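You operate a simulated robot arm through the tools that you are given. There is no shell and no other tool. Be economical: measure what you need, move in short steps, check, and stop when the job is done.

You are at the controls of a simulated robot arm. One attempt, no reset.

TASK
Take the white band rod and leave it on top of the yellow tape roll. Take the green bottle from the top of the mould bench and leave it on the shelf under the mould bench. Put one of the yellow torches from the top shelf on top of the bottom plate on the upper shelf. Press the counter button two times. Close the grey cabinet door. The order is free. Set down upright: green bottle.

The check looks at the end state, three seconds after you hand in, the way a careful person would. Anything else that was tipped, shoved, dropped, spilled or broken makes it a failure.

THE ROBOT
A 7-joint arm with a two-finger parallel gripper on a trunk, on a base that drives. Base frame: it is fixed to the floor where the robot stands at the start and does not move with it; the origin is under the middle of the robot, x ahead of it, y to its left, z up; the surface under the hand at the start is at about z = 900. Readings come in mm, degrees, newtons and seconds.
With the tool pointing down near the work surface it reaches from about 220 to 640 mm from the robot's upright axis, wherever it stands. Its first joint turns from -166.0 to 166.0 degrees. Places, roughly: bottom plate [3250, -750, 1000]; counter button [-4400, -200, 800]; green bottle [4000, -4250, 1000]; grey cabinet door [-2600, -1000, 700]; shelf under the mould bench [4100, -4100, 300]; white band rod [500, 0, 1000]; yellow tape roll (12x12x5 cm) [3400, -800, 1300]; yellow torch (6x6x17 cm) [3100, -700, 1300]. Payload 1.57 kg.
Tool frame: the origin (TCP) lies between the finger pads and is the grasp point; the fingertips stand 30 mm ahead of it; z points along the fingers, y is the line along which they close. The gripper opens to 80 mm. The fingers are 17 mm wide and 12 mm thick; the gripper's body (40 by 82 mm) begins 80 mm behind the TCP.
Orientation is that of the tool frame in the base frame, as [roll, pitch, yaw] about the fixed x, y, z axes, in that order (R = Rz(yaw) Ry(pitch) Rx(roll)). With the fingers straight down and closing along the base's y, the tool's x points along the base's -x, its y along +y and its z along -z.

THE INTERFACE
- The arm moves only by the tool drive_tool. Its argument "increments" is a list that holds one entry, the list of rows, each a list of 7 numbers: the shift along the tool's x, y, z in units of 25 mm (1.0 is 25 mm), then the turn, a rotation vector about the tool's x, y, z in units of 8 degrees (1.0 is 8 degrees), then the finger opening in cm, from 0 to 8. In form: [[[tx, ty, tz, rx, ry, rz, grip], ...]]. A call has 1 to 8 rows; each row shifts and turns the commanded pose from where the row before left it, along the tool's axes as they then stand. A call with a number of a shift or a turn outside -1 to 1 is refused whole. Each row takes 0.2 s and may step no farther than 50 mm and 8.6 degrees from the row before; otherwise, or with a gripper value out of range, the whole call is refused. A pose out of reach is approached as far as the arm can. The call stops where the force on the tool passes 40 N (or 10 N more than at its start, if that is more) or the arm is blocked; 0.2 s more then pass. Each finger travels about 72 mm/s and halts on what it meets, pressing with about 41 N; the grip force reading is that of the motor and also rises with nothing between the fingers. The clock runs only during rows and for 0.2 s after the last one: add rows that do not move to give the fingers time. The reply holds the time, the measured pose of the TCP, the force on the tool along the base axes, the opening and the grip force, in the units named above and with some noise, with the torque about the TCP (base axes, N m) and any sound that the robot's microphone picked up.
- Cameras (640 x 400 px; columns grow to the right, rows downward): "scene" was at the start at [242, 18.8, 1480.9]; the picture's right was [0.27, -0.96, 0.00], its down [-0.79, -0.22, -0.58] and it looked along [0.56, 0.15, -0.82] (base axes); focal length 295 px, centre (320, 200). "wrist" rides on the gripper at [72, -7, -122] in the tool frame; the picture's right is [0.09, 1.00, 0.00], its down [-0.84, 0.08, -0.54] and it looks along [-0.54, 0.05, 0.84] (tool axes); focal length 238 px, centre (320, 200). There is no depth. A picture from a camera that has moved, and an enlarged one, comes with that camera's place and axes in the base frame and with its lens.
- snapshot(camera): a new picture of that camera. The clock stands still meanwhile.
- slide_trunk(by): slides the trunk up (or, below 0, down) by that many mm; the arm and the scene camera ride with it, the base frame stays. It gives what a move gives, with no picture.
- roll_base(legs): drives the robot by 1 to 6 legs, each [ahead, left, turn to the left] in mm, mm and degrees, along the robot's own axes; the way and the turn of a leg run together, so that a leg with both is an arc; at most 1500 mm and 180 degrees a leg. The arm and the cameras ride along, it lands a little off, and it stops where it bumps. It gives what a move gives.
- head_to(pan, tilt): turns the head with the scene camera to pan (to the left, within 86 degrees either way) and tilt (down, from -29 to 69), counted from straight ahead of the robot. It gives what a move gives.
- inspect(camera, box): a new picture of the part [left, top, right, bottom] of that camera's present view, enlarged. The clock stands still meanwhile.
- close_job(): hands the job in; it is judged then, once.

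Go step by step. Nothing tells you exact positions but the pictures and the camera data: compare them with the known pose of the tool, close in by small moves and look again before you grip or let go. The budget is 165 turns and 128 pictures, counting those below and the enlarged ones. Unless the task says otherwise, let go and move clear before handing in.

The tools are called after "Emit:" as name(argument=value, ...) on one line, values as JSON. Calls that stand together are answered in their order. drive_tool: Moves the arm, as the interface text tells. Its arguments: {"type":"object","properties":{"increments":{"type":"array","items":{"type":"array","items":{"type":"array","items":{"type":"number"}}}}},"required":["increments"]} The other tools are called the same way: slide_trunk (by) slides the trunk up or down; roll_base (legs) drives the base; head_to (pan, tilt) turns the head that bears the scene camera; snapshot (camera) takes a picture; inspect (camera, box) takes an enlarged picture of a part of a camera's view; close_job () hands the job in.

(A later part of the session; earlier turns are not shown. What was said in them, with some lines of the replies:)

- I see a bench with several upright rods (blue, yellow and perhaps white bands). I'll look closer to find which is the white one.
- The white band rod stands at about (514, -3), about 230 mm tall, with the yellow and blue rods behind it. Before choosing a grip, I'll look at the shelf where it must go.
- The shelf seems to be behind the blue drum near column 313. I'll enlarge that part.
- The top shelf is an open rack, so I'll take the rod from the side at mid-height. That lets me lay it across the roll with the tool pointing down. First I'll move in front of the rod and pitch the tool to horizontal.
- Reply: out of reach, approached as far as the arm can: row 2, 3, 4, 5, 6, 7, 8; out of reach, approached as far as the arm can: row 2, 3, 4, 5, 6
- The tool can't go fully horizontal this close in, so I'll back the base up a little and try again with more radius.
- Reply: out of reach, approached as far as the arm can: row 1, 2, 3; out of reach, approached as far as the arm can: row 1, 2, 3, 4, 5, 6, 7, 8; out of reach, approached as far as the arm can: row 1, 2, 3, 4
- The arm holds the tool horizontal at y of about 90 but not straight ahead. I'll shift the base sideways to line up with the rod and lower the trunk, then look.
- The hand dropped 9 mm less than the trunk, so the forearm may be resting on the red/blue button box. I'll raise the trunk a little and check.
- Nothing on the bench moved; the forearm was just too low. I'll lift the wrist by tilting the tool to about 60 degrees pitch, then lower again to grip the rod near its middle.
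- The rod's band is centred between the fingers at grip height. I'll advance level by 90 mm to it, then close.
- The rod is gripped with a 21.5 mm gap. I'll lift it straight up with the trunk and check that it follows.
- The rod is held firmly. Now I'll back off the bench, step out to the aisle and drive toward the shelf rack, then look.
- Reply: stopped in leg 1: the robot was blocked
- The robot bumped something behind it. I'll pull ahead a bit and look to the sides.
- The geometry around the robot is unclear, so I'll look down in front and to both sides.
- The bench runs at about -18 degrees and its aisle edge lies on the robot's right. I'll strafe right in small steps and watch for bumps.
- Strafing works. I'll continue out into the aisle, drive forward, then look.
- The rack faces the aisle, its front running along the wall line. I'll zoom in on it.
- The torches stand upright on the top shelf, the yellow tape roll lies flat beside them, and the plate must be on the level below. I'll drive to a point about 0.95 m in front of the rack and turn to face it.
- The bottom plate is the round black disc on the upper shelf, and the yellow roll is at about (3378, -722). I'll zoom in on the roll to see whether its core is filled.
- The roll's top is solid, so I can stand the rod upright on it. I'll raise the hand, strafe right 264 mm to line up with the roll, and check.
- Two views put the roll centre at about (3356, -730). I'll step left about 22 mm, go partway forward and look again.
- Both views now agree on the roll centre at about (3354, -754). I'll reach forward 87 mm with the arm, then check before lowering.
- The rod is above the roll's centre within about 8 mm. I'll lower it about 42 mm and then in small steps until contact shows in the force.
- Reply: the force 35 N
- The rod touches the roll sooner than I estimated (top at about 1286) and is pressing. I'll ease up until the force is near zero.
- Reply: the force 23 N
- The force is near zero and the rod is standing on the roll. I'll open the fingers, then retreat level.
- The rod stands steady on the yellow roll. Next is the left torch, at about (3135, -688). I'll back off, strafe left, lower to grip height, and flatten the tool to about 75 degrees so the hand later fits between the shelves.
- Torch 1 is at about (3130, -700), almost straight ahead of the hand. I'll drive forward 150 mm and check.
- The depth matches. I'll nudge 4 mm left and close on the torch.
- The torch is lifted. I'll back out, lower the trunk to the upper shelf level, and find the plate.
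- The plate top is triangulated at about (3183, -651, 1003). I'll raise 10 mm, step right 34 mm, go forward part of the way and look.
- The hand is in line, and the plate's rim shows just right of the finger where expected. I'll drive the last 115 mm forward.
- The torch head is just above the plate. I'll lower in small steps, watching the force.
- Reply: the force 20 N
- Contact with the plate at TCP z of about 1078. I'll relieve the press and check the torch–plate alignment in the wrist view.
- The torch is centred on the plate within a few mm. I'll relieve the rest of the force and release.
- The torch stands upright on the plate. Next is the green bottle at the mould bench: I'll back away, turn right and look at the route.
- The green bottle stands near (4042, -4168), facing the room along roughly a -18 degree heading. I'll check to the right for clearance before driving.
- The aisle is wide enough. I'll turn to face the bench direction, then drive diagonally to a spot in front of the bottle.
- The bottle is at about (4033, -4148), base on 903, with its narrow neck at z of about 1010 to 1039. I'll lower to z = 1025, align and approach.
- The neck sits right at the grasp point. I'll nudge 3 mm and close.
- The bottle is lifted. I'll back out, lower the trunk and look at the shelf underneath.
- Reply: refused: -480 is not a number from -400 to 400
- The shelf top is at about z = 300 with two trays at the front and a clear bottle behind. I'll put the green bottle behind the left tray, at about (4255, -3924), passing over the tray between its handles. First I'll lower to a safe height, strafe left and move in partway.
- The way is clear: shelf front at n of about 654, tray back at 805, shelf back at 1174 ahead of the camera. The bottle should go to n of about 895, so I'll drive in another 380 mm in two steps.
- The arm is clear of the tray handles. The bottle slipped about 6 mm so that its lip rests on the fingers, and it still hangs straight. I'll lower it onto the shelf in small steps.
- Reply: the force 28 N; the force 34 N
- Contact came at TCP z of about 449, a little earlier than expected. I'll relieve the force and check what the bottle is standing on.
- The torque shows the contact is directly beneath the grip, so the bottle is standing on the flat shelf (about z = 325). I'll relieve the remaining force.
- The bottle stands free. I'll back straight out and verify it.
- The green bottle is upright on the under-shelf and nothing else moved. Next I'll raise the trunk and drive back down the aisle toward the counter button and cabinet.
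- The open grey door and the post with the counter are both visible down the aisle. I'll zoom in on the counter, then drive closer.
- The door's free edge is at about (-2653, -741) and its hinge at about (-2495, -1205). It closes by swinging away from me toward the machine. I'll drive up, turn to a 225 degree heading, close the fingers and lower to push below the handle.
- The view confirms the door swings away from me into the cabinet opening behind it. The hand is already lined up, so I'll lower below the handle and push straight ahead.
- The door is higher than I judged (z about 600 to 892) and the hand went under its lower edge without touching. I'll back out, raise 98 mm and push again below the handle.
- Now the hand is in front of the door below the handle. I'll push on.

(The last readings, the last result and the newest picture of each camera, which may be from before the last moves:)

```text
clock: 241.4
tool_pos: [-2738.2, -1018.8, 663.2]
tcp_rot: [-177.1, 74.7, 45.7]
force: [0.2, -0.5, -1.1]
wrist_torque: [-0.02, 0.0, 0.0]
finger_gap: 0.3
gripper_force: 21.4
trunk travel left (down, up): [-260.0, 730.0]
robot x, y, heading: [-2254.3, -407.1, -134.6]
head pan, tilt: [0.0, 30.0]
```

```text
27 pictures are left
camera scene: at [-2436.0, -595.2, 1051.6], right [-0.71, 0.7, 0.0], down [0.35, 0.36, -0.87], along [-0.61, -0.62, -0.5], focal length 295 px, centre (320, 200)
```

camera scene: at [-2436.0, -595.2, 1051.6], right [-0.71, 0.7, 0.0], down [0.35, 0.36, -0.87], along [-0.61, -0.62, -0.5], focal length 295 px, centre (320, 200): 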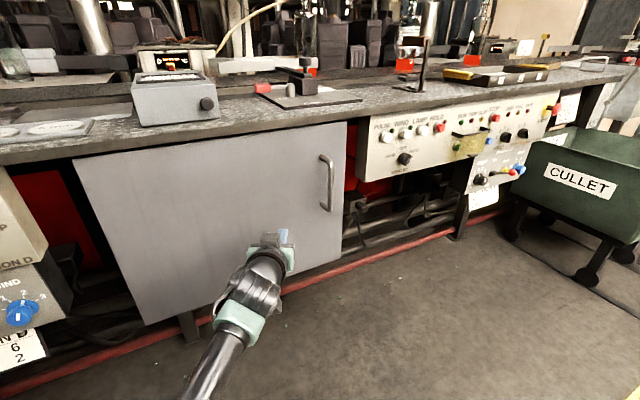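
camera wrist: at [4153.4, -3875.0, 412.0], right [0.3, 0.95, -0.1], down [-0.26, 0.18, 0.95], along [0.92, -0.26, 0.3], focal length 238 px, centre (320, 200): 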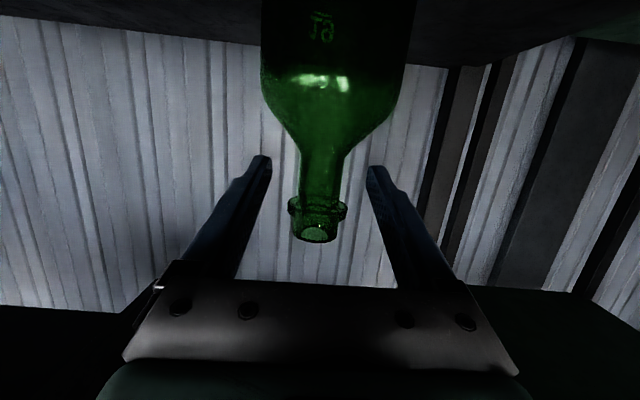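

The door is swinging closed easily. A bit more.

Emit:
roll_base(legs=[[50, 0, 0]])

Emit:
snapshot(camera="scene")

```text
clock: 242.3
tool_pos: [-2773.4, -1054.0, 664.3]
tcp_rot: [-177.1, 74.7, 45.7]
force: [0.3, -0.1, -0.6]
wrist_torque: [0.02, 0.0, -0.03]
finger_gap: 0.0
gripper_force: 21.2
trunk travel left (down, up): [-260.0, 730.0]
robot x, y, heading: [-2290.2, -442.5, -134.7]
head pan, tilt: [0.0, 30.0]
```

```text
26 pictures are left
camera scene: at [-2471.0, -630.8, 1051.6], right [-0.71, 0.7, 0.0], down [0.35, 0.36, -0.87], along [-0.61, -0.62, -0.5], focal length 295 px, centre (320, 200)
```

scene: 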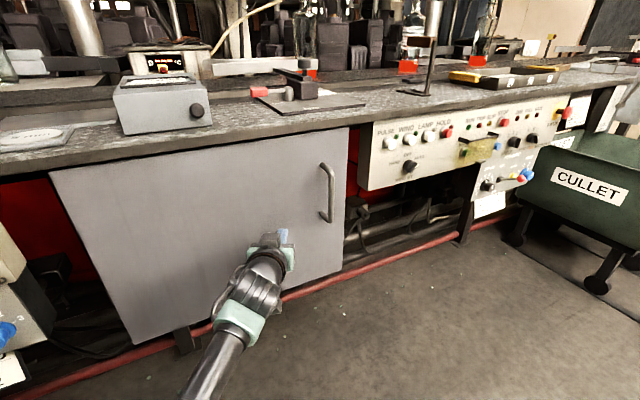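

Emit:
drive_tool(increments=[[[-0.1, 0, 0.386, 0, 0, 0, 0], [-0.1, 0, 0.386, 0, 0, 0, 0], [-0.1, 0, 0.386, 0, 0, 0, 0], [0, 0, 0, 0, 0, 0, 0]]])

Emit:
drive_tool(increments=[[[-0.1, 0, 0.386, 0, 0, 0, 0], [-0.1, 0, 0.386, 0, 0, 0, 0], [0, 0, 0, 0, 0, 0, 0]]])

Emit:
snapshot(camera="scene")

```text
clock: 243.0
tool_pos: [-2790.1, -1070.0, 664.0]
tcp_rot: [-176.6, 74.9, 46.2]
force: [7.0, 8.4, 2.3]
wrist_torque: [-0.05, 0.06, 0.08]
finger_gap: 0.0
gripper_force: 21.6
trunk travel left (down, up): [-260.0, 730.0]
robot x, y, heading: [-2290.6, -444.5, -134.6]
head pan, tilt: [0.0, 30.0]
stopped in row 3: the force on the tool passed its limit at 118 N (the readings are from after the stop); the commanded pose is now the measured one
```

```text
clock: 243.3
tool_pos: [-2790.4, -1070.4, 664.6]
tcp_rot: [-176.3, 74.8, 46.6]
force: [16.5, 17.7, 5.4]
wrist_torque: [-0.19, 0.09, 0.17]
finger_gap: 0.1
gripper_force: 21.0
trunk travel left (down, up): [-260.0, 730.0]
robot x, y, heading: [-2288.9, -441.8, -134.7]
head pan, tilt: [0.0, 30.0]
stopped in row 1: the force on the tool passed its limit at 61 N (the readings are from after the stop); the commanded pose is now the measured one
```

```text
25 pictures are left
camera scene: at [-2469.0, -628.7, 1052.4], right [-0.71, 0.7, 0.0], down [0.35, 0.35, -0.87], along [-0.61, -0.62, -0.5], focal length 295 px, centre (320, 200)
```

scene: 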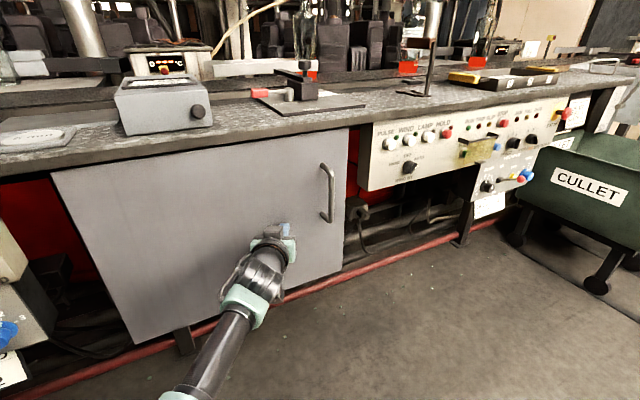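

Emit:
drive_tool(increments=[[[0.1, 0, -0.386, 0, 0, 0, 0], [0.2, 0, -0.77, 0, 0, 0, 0], [0.2, 0, -0.77, 0, 0, 0, 0], [0, 0, 0, 0, 0, 0, 0]]])

Emit:
inspect(camera="scene", box=[260, 100, 420, 300])

```text
clock: 244.3
tool_pos: [-2754.6, -1039.4, 661.2]
tcp_rot: [-176.3, 74.7, 46.5]
force: [0.0, 0.0, 0.1]
wrist_torque: [0.04, -0.02, 0.04]
finger_gap: 0.0
gripper_force: 20.9
trunk travel left (down, up): [-260.0, 730.0]
robot x, y, heading: [-2289.7, -444.5, -134.4]
head pan, tilt: [0.0, 30.0]
```

```text
2.00 times, centred on (340, 200) of scene
camera zoom: at [-2470.5, -630.4, 1051.7], right [-0.71, 0.7, 0.0], down [0.35, 0.36, -0.87], along [-0.61, -0.62, -0.5], focal length 590 px, centre (280, 200)
```

zoom: 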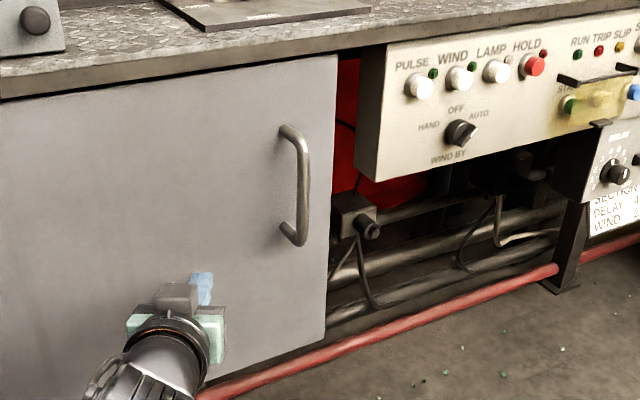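

The door is closed flush. Now to the counter: I'll back away, turn down the aisle and look at the post.

Emit:
roll_base(legs=[[-450, 0, 0], [0, 0, -63]])

Emit:
head_to(pan=3, tilt=12)

Emit:
snapshot(camera="scene")

```text
clock: 249.8
tool_pos: [-2714.8, 29.9, 661.4]
tcp_rot: [-176.4, 74.6, -17.4]
force: [-0.4, -0.2, 0.7]
wrist_torque: [0.01, -0.02, 0.01]
finger_gap: 0.0
gripper_force: 21.3
trunk travel left (down, up): [-260.0, 730.0]
robot x, y, heading: [-1980.4, -127.9, 161.8]
head pan, tilt: [0.0, 30.0]
```

```text
clock: 250.6
tool_pos: [-2714.8, 30.6, 662.2]
tcp_rot: [-176.3, 74.6, -17.4]
force: [0.6, 0.2, -0.6]
wrist_torque: [0.01, 0.01, 0.06]
finger_gap: 0.0
gripper_force: 21.6
trunk travel left (down, up): [-260.0, 730.0]
robot x, y, heading: [-1977.6, -122.2, 161.8]
head pan, tilt: [3.0, 12.0]
```

```text
23 pictures are left
camera scene: at [-2225.8, -47.7, 1080.7], right [0.27, 0.96, 0.0], down [0.2, -0.06, -0.98], along [-0.94, 0.26, -0.21], focal length 295 px, centre (320, 200)
```

scene: 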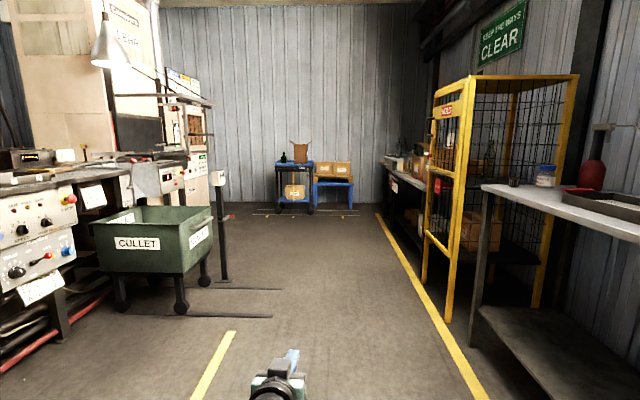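

Emit:
inspect(camera="scene", box=[190, 150, 270, 290])

```text
2.86 times, centred on (230, 220) of scene
camera zoom: at [-2225.8, -47.7, 1080.7], right [0.27, 0.96, 0.0], down [0.2, -0.06, -0.98], along [-0.94, 0.26, -0.21], focal length 843 px, centre (577, 143)
```

zoom: 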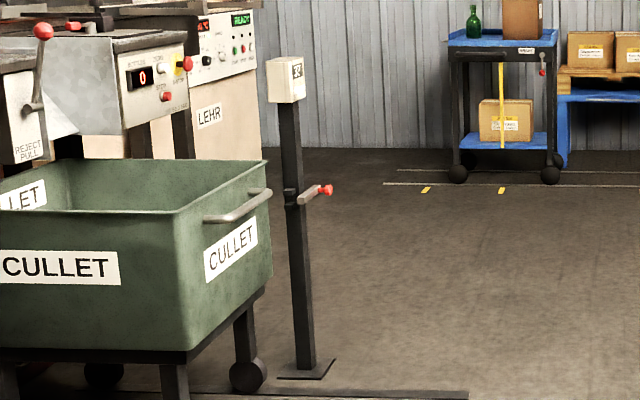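

The counter is the white box on the post at about (-4440, -197, 790), facing the aisle. I'll raise the hand to its height, drive alongside and turn to face it.

Emit:
slide_trunk(by=150)

Emit:
roll_base(legs=[[1200, -75, 0], [1199, -75, 0], [0, 0, 90]])

Emit:
head_to(pan=0, tilt=25)

Emit:
snapshot(camera="scene")

```text
clock: 252.4
tool_pos: [-2716.1, 30.2, 810.6]
tcp_rot: [-176.3, 74.6, -17.4]
force: [0.6, 0.1, -0.2]
wrist_torque: [0.01, 0.01, 0.01]
finger_gap: 0.1
gripper_force: 21.6
trunk travel left (down, up): [-410.0, 580.0]
robot x, y, heading: [-1978.1, -127.0, 161.5]
head pan, tilt: [3.0, 12.0]
```

```text
clock: 268.0
tool_pos: [-4360.7, 27.4, 811.5]
tcp_rot: [-176.4, 74.6, 73.4]
force: [-0.4, 0.1, 0.5]
wrist_torque: [0.01, 0.0, 0.03]
finger_gap: 0.2
gripper_force: 22.1
trunk travel left (down, up): [-410.0, 580.0]
robot x, y, heading: [-4215.2, 765.0, -107.6]
head pan, tilt: [3.0, 12.0]
```

```text
clock: 268.8
tool_pos: [-4360.6, 26.8, 813.2]
tcp_rot: [-176.3, 74.6, 73.4]
force: [-0.2, -1.1, -0.3]
wrist_torque: [0.0, -0.01, 0.02]
finger_gap: 0.2
gripper_force: 21.3
trunk travel left (down, up): [-410.0, 580.0]
robot x, y, heading: [-4214.8, 769.1, -107.7]
head pan, tilt: [0.0, 25.0]
```

```text
21 pictures are left
camera scene: at [-4292.2, 517.0, 1209.7], right [-0.95, 0.3, 0.0], down [0.13, 0.4, -0.91], along [-0.27, -0.86, -0.42], focal length 295 px, centre (320, 200)
```

scene: 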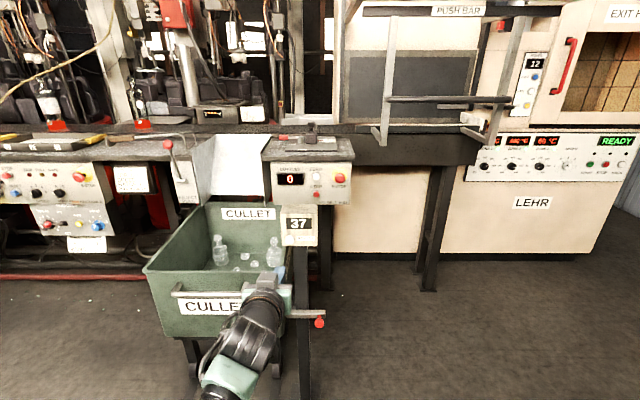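

Emit:
inspect(camera="scene", box=[250, 150, 370, 250])

Emit:
inspect(camera="scene", box=[275, 195, 325, 235])

```text
4.00 times, centred on (310, 200) of scene
camera zoom: at [-4292.2, 517.0, 1209.7], right [-0.95, 0.3, 0.0], down [0.13, 0.4, -0.91], along [-0.27, -0.86, -0.42], focal length 1180 px, centre (360, 200)
```

zoom: 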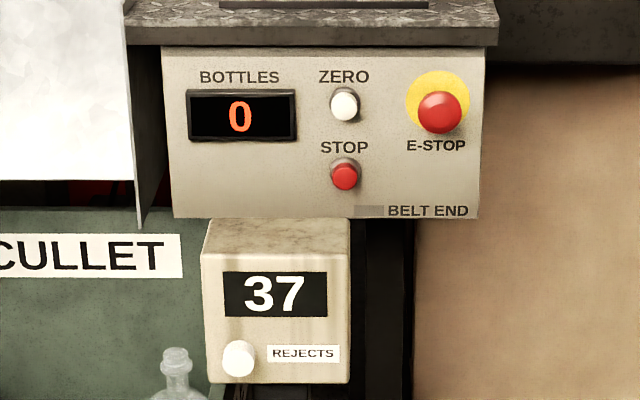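

```text
10.00 times, centred on (300, 215) of scene
camera zoom: at [-4292.2, 517.0, 1209.7], right [-0.95, 0.3, 0.0], down [0.13, 0.4, -0.91], along [-0.27, -0.86, -0.42], focal length 2951 px, centre (520, 50)
```

zoom: 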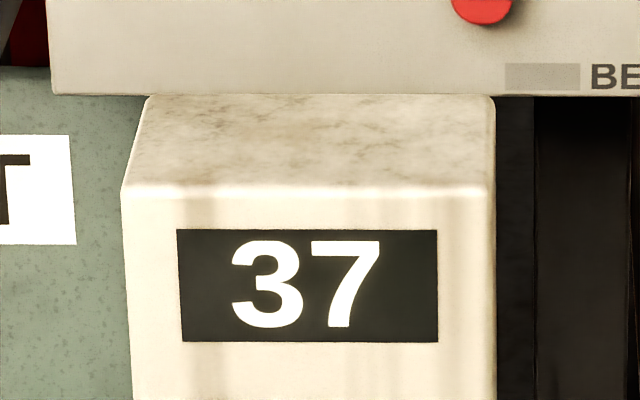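

The counter reads 37 with a white button at its lower left, at about (-4418, -160, 768). The hand is almost in line, so I'll lower 40 mm, go forward 80 mm and check with the wrist camera.

Emit:
slide_trunk(by=-40)

Emit:
roll_base(legs=[[80, 0, 0]])

Emit:
snapshot(camera="wrist")

Emit:
inspect(camera="scene", box=[240, 190, 360, 290])

```text
clock: 269.6
tool_pos: [-4360.8, 26.5, 772.0]
tcp_rot: [-176.4, 74.6, 73.4]
force: [0.3, 0.9, 0.5]
wrist_torque: [0.01, -0.02, 0.03]
finger_gap: 0.2
gripper_force: 21.6
trunk travel left (down, up): [-370.0, 620.0]
robot x, y, heading: [-4214.4, 766.9, -107.7]
head pan, tilt: [0.0, 25.0]
```

```text
clock: 270.6
tool_pos: [-4383.4, -48.3, 772.3]
tcp_rot: [-176.4, 74.6, 73.4]
force: [0.3, 0.3, 0.7]
wrist_torque: [0.02, 0.01, 0.01]
finger_gap: 0.0
gripper_force: 21.4
trunk travel left (down, up): [-370.0, 620.0]
robot x, y, heading: [-4239.5, 694.5, -107.6]
head pan, tilt: [0.0, 25.0]
```

```text
18 pictures are left
camera wrist: at [-4343.4, 83.5, 733.8], right [0.94, -0.32, -0.11], down [0.19, 0.25, 0.95], along [-0.27, -0.91, 0.3], focal length 238 px, centre (320, 200)
```

wrist: 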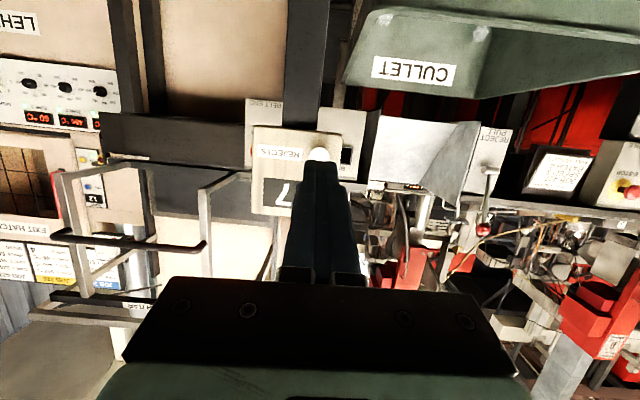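

```text
4.00 times, centred on (300, 240) of scene
camera zoom: at [-4315.7, 441.6, 1169.5], right [-0.95, 0.3, 0.0], down [0.13, 0.4, -0.91], along [-0.27, -0.86, -0.42], focal length 1180 px, centre (400, 40)
```

zoom: 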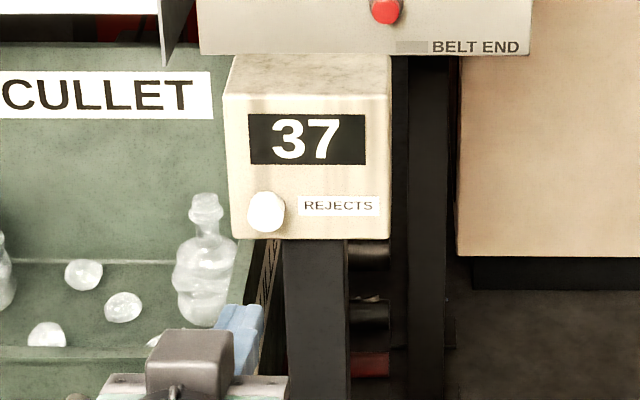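

Triangulation puts the button at (-4423, -168, 765.5), 97 mm ahead of the fingertips. I'll approach to about 10 mm short with a 3 mm correction.

Emit:
drive_tool(increments=[[[-0.226, -0.03, 0.82, 0, 0, 0, 0], [-0.226, -0.03, 0.82, 0, 0, 0, 0], [-0.226, -0.03, 0.82, 0, 0, 0, 0], [-0.226, -0.03, 0.82, 0, 0, 0, 0], [0, 0, 0, 0, 0, 0, 0]]])

Emit:
inspect(camera="scene", box=[260, 190, 340, 270])

```text
clock: 271.8
tool_pos: [-4416.3, -125.9, 772.4]
tcp_rot: [-176.4, 74.7, 73.6]
force: [-0.3, 0.8, -0.6]
wrist_torque: [0.02, -0.03, 0.03]
finger_gap: 0.2
gripper_force: 21.3
trunk travel left (down, up): [-370.0, 620.0]
robot x, y, heading: [-4240.6, 689.2, -107.9]
head pan, tilt: [0.0, 25.0]
```

```text
5.00 times, centred on (300, 230) of scene
camera zoom: at [-4315.6, 442.0, 1169.6], right [-0.95, 0.3, 0.0], down [0.13, 0.4, -0.91], along [-0.27, -0.86, -0.42], focal length 1475 px, centre (420, 50)
```

zoom: 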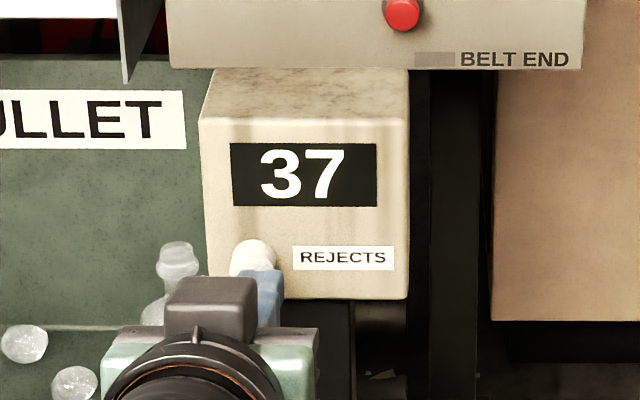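

The fingertip is a few mm right of the button's centre. I'll correct left and press in small steps, watching the force.

Emit:
drive_tool(increments=[[[0, 0.18, 0, 0, 0, 0, 0], [-0.04, 0, 0.155, 0, 0, 0, 0], [-0.04, 0, 0.155, 0, 0, 0, 0], [0, 0, 0, 0, 0, 0, 0]]])

Emit:
drive_tool(increments=[[[-0.04, 0, 0.155, 0, 0, 0, 0], [0, 0, 0, 0, 0, 0, 0]]])

Emit:
drive_tool(increments=[[[-0.04, 0, 0.155, 0, 0, 0, 0], [0, 0, 0, 0, 0, 0, 0]]])

```text
clock: 272.8
tool_pos: [-4413.9, -135.7, 771.6]
tcp_rot: [-176.2, 74.6, 73.6]
force: [-0.3, 5.3, -1.4]
wrist_torque: [0.08, -0.03, -0.02]
finger_gap: 0.0
gripper_force: 21.5
trunk travel left (down, up): [-370.0, 620.0]
robot x, y, heading: [-4235.1, 691.9, -107.7]
head pan, tilt: [0.0, 25.0]
heard: click
```

```text
clock: 273.4
tool_pos: [-4414.7, -138.0, 771.1]
tcp_rot: [-176.6, 74.6, 73.5]
force: [5.5, 21.4, -1.7]
wrist_torque: [0.0, -0.04, 0.0]
finger_gap: 0.0
gripper_force: 21.2
trunk travel left (down, up): [-370.0, 620.0]
robot x, y, heading: [-4242.6, 693.1, -107.4]
head pan, tilt: [0.0, 25.0]
```

```text
clock: 274.0
tool_pos: [-4413.8, -139.5, 767.5]
tcp_rot: [-176.0, 74.3, 74.1]
force: [5.8, 21.1, 12.8]
wrist_torque: [-0.38, 0.13, 0.01]
finger_gap: 0.1
gripper_force: 21.1
out of reach, approached as far as the arm can: row 1
trunk travel left (down, up): [-370.0, 620.0]
robot x, y, heading: [-4237.1, 693.5, -107.5]
head pan, tilt: [0.0, 25.0]
```

I heard one click. I'll retract and read the counter.

Emit:
drive_tool(increments=[[[0.08, 0, -0.31, 0, 0, 0, 0], [0.2, 0, -0.77, 0, 0, 0, 0], [0, 0, 0, 0, 0, 0, 0]]])

Emit:
inspect(camera="scene", box=[260, 190, 340, 270])

```text
clock: 274.8
tool_pos: [-4405.0, -117.6, 770.7]
tcp_rot: [-176.7, 74.6, 73.2]
force: [-1.2, -0.6, 1.0]
wrist_torque: [-0.01, -0.02, 0.01]
finger_gap: 0.5
gripper_force: 21.5
out of reach, approached as far as the arm can: row 1
trunk travel left (down, up): [-370.0, 620.0]
robot x, y, heading: [-4237.3, 695.3, -107.7]
head pan, tilt: [0.0, 25.0]
```

```text
5.00 times, centred on (300, 230) of scene
camera zoom: at [-4315.5, 442.0, 1169.7], right [-0.95, 0.3, 0.0], down [0.13, 0.4, -0.91], along [-0.27, -0.86, -0.42], focal length 1475 px, centre (420, 50)
```

zoom: 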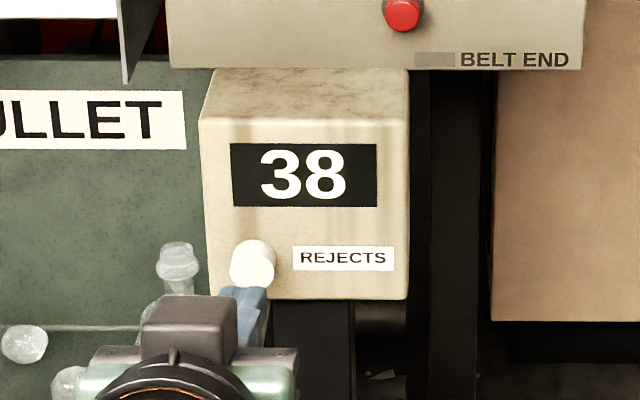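

It reads 38. One more press.

Emit:
drive_tool(increments=[[[-0.12, 0, 0.46, 0, 0, 0, 0], [-0.045, 0, 0.155, 0, 0, 0, 0], [-0.045, 0, 0.155, 0, 0, 0, 0], [0, 0, 0, 0, 0, 0, 0]]])

```text
clock: 275.8
tool_pos: [-4413.8, -135.8, 771.6]
tcp_rot: [-176.3, 74.5, 73.5]
force: [2.0, 4.6, -3.1]
wrist_torque: [0.07, -0.03, -0.01]
finger_gap: 0.0
gripper_force: 21.1
trunk travel left (down, up): [-370.0, 620.0]
robot x, y, heading: [-4240.1, 691.5, -107.4]
head pan, tilt: [0.0, 25.0]
heard: click
```

A second click. I'll retract, read the counter and back away.

Emit:
drive_tool(increments=[[[0.2, 0, -0.77, 0, 0, 0, 0], [0.2, 0, -0.77, 0, 0, 0, 0], [0.2, 0, -0.77, 0, 0, 0, 0], [0, 0, 0, 0, 0, 0, 0]]])

Emit:
inspect(camera="scene", box=[260, 190, 340, 270])

Emit:
roll_base(legs=[[-120, 0, 0]])

Emit:
head_to(pan=60, tilt=18)

Emit:
snapshot(camera="scene")

```text
clock: 276.8
tool_pos: [-4393.5, -81.0, 773.5]
tcp_rot: [-176.5, 74.6, 73.5]
force: [-0.4, -0.5, -0.5]
wrist_torque: [-0.01, 0.04, -0.01]
finger_gap: 0.0
gripper_force: 20.9
trunk travel left (down, up): [-370.0, 620.0]
robot x, y, heading: [-4239.6, 694.9, -107.5]
head pan, tilt: [0.0, 25.0]
```

```text
5.00 times, centred on (300, 230) of scene
camera zoom: at [-4315.5, 442.0, 1169.6], right [-0.95, 0.3, 0.0], down [0.13, 0.4, -0.91], along [-0.27, -0.86, -0.42], focal length 1475 px, centre (420, 50)
```

zoom: 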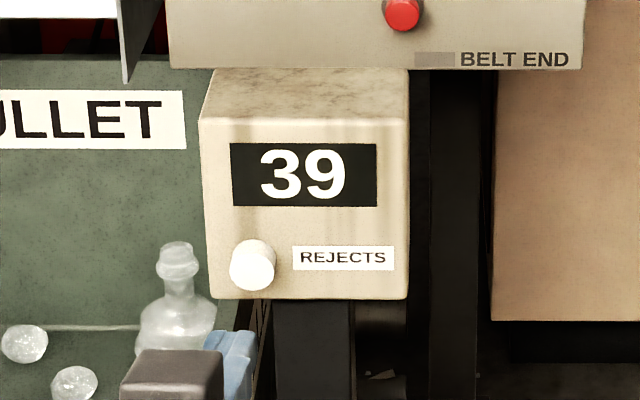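

```text
clock: 278.1
tool_pos: [-4355.6, 35.3, 773.4]
tcp_rot: [-176.4, 74.6, 73.6]
force: [0.8, 0.1, 0.0]
wrist_torque: [0.03, 0.03, -0.01]
finger_gap: 0.0
gripper_force: 21.1
trunk travel left (down, up): [-370.0, 620.0]
robot x, y, heading: [-4202.3, 809.2, -107.3]
head pan, tilt: [0.0, 25.0]
```

```text
clock: 279.4
tool_pos: [-4356.3, 36.1, 773.9]
tcp_rot: [-176.4, 74.5, 73.6]
force: [0.3, 0.4, -0.2]
wrist_torque: [0.01, -0.02, 0.02]
finger_gap: 0.0
gripper_force: 21.2
trunk travel left (down, up): [-370.0, 620.0]
robot x, y, heading: [-4202.2, 808.0, -107.4]
head pan, tilt: [60.0, 18.0]
```

```text
13 pictures are left
camera scene: at [-4188.1, 576.7, 1181.0], right [-0.74, -0.68, 0.0], down [-0.21, 0.23, -0.95], along [0.64, -0.7, -0.31], focal length 295 px, centre (320, 200)
```

scene: 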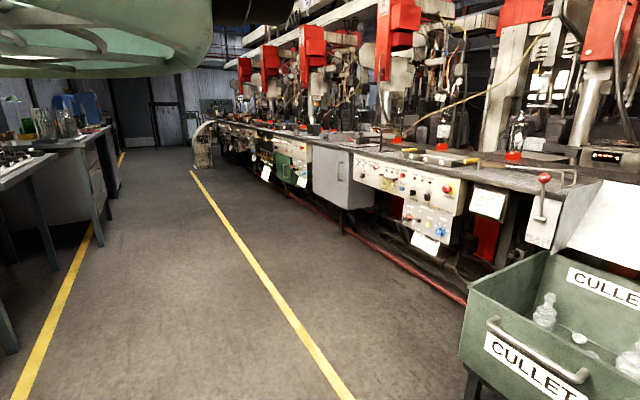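

Emit:
inspect(camera="scene", box=[260, 120, 400, 220])

```text
4.00 times, centred on (330, 170) of scene
camera zoom: at [-4188.1, 576.7, 1181.0], right [-0.74, -0.68, 0.0], down [-0.21, 0.23, -0.95], along [0.64, -0.7, -0.31], focal length 1180 px, centre (280, 320)
```

zoom: 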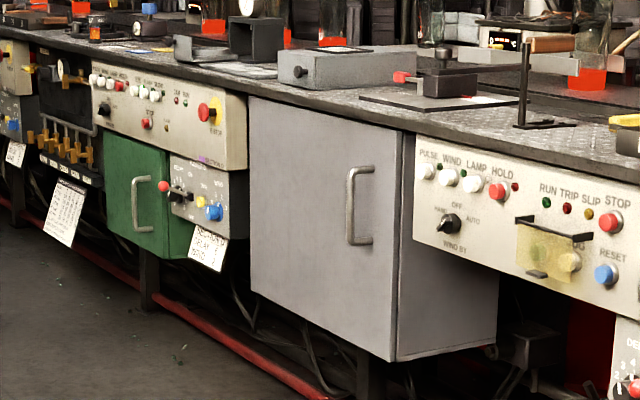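

The counter reads 39, the door is shut flush with its cabinet, and the rod, torch and bottle are placed, so I'm handing in.

Emit:
close_job()

```text
The job is handed in.
```

The job is handed in; I don't have the result of the check.
- **White band rod:** it stands upright on the yellow tape roll.
- **Green bottle:** it stands upright on the shelf under the mould bench, behind the left tray.
- **Yellow torch:** one torch stands on the bottom plate on the upper shelf.
- **Counter:** it went from 37 to 39 with two presses.
- **Grey cabinet door:** it is closed flush.
- **Contacts on the way:** early on, the base bumped something behind it, and the forearm may have touched down near the pen tray. I saw nothing moved in the pictures I took, but I never saw what the base hit.
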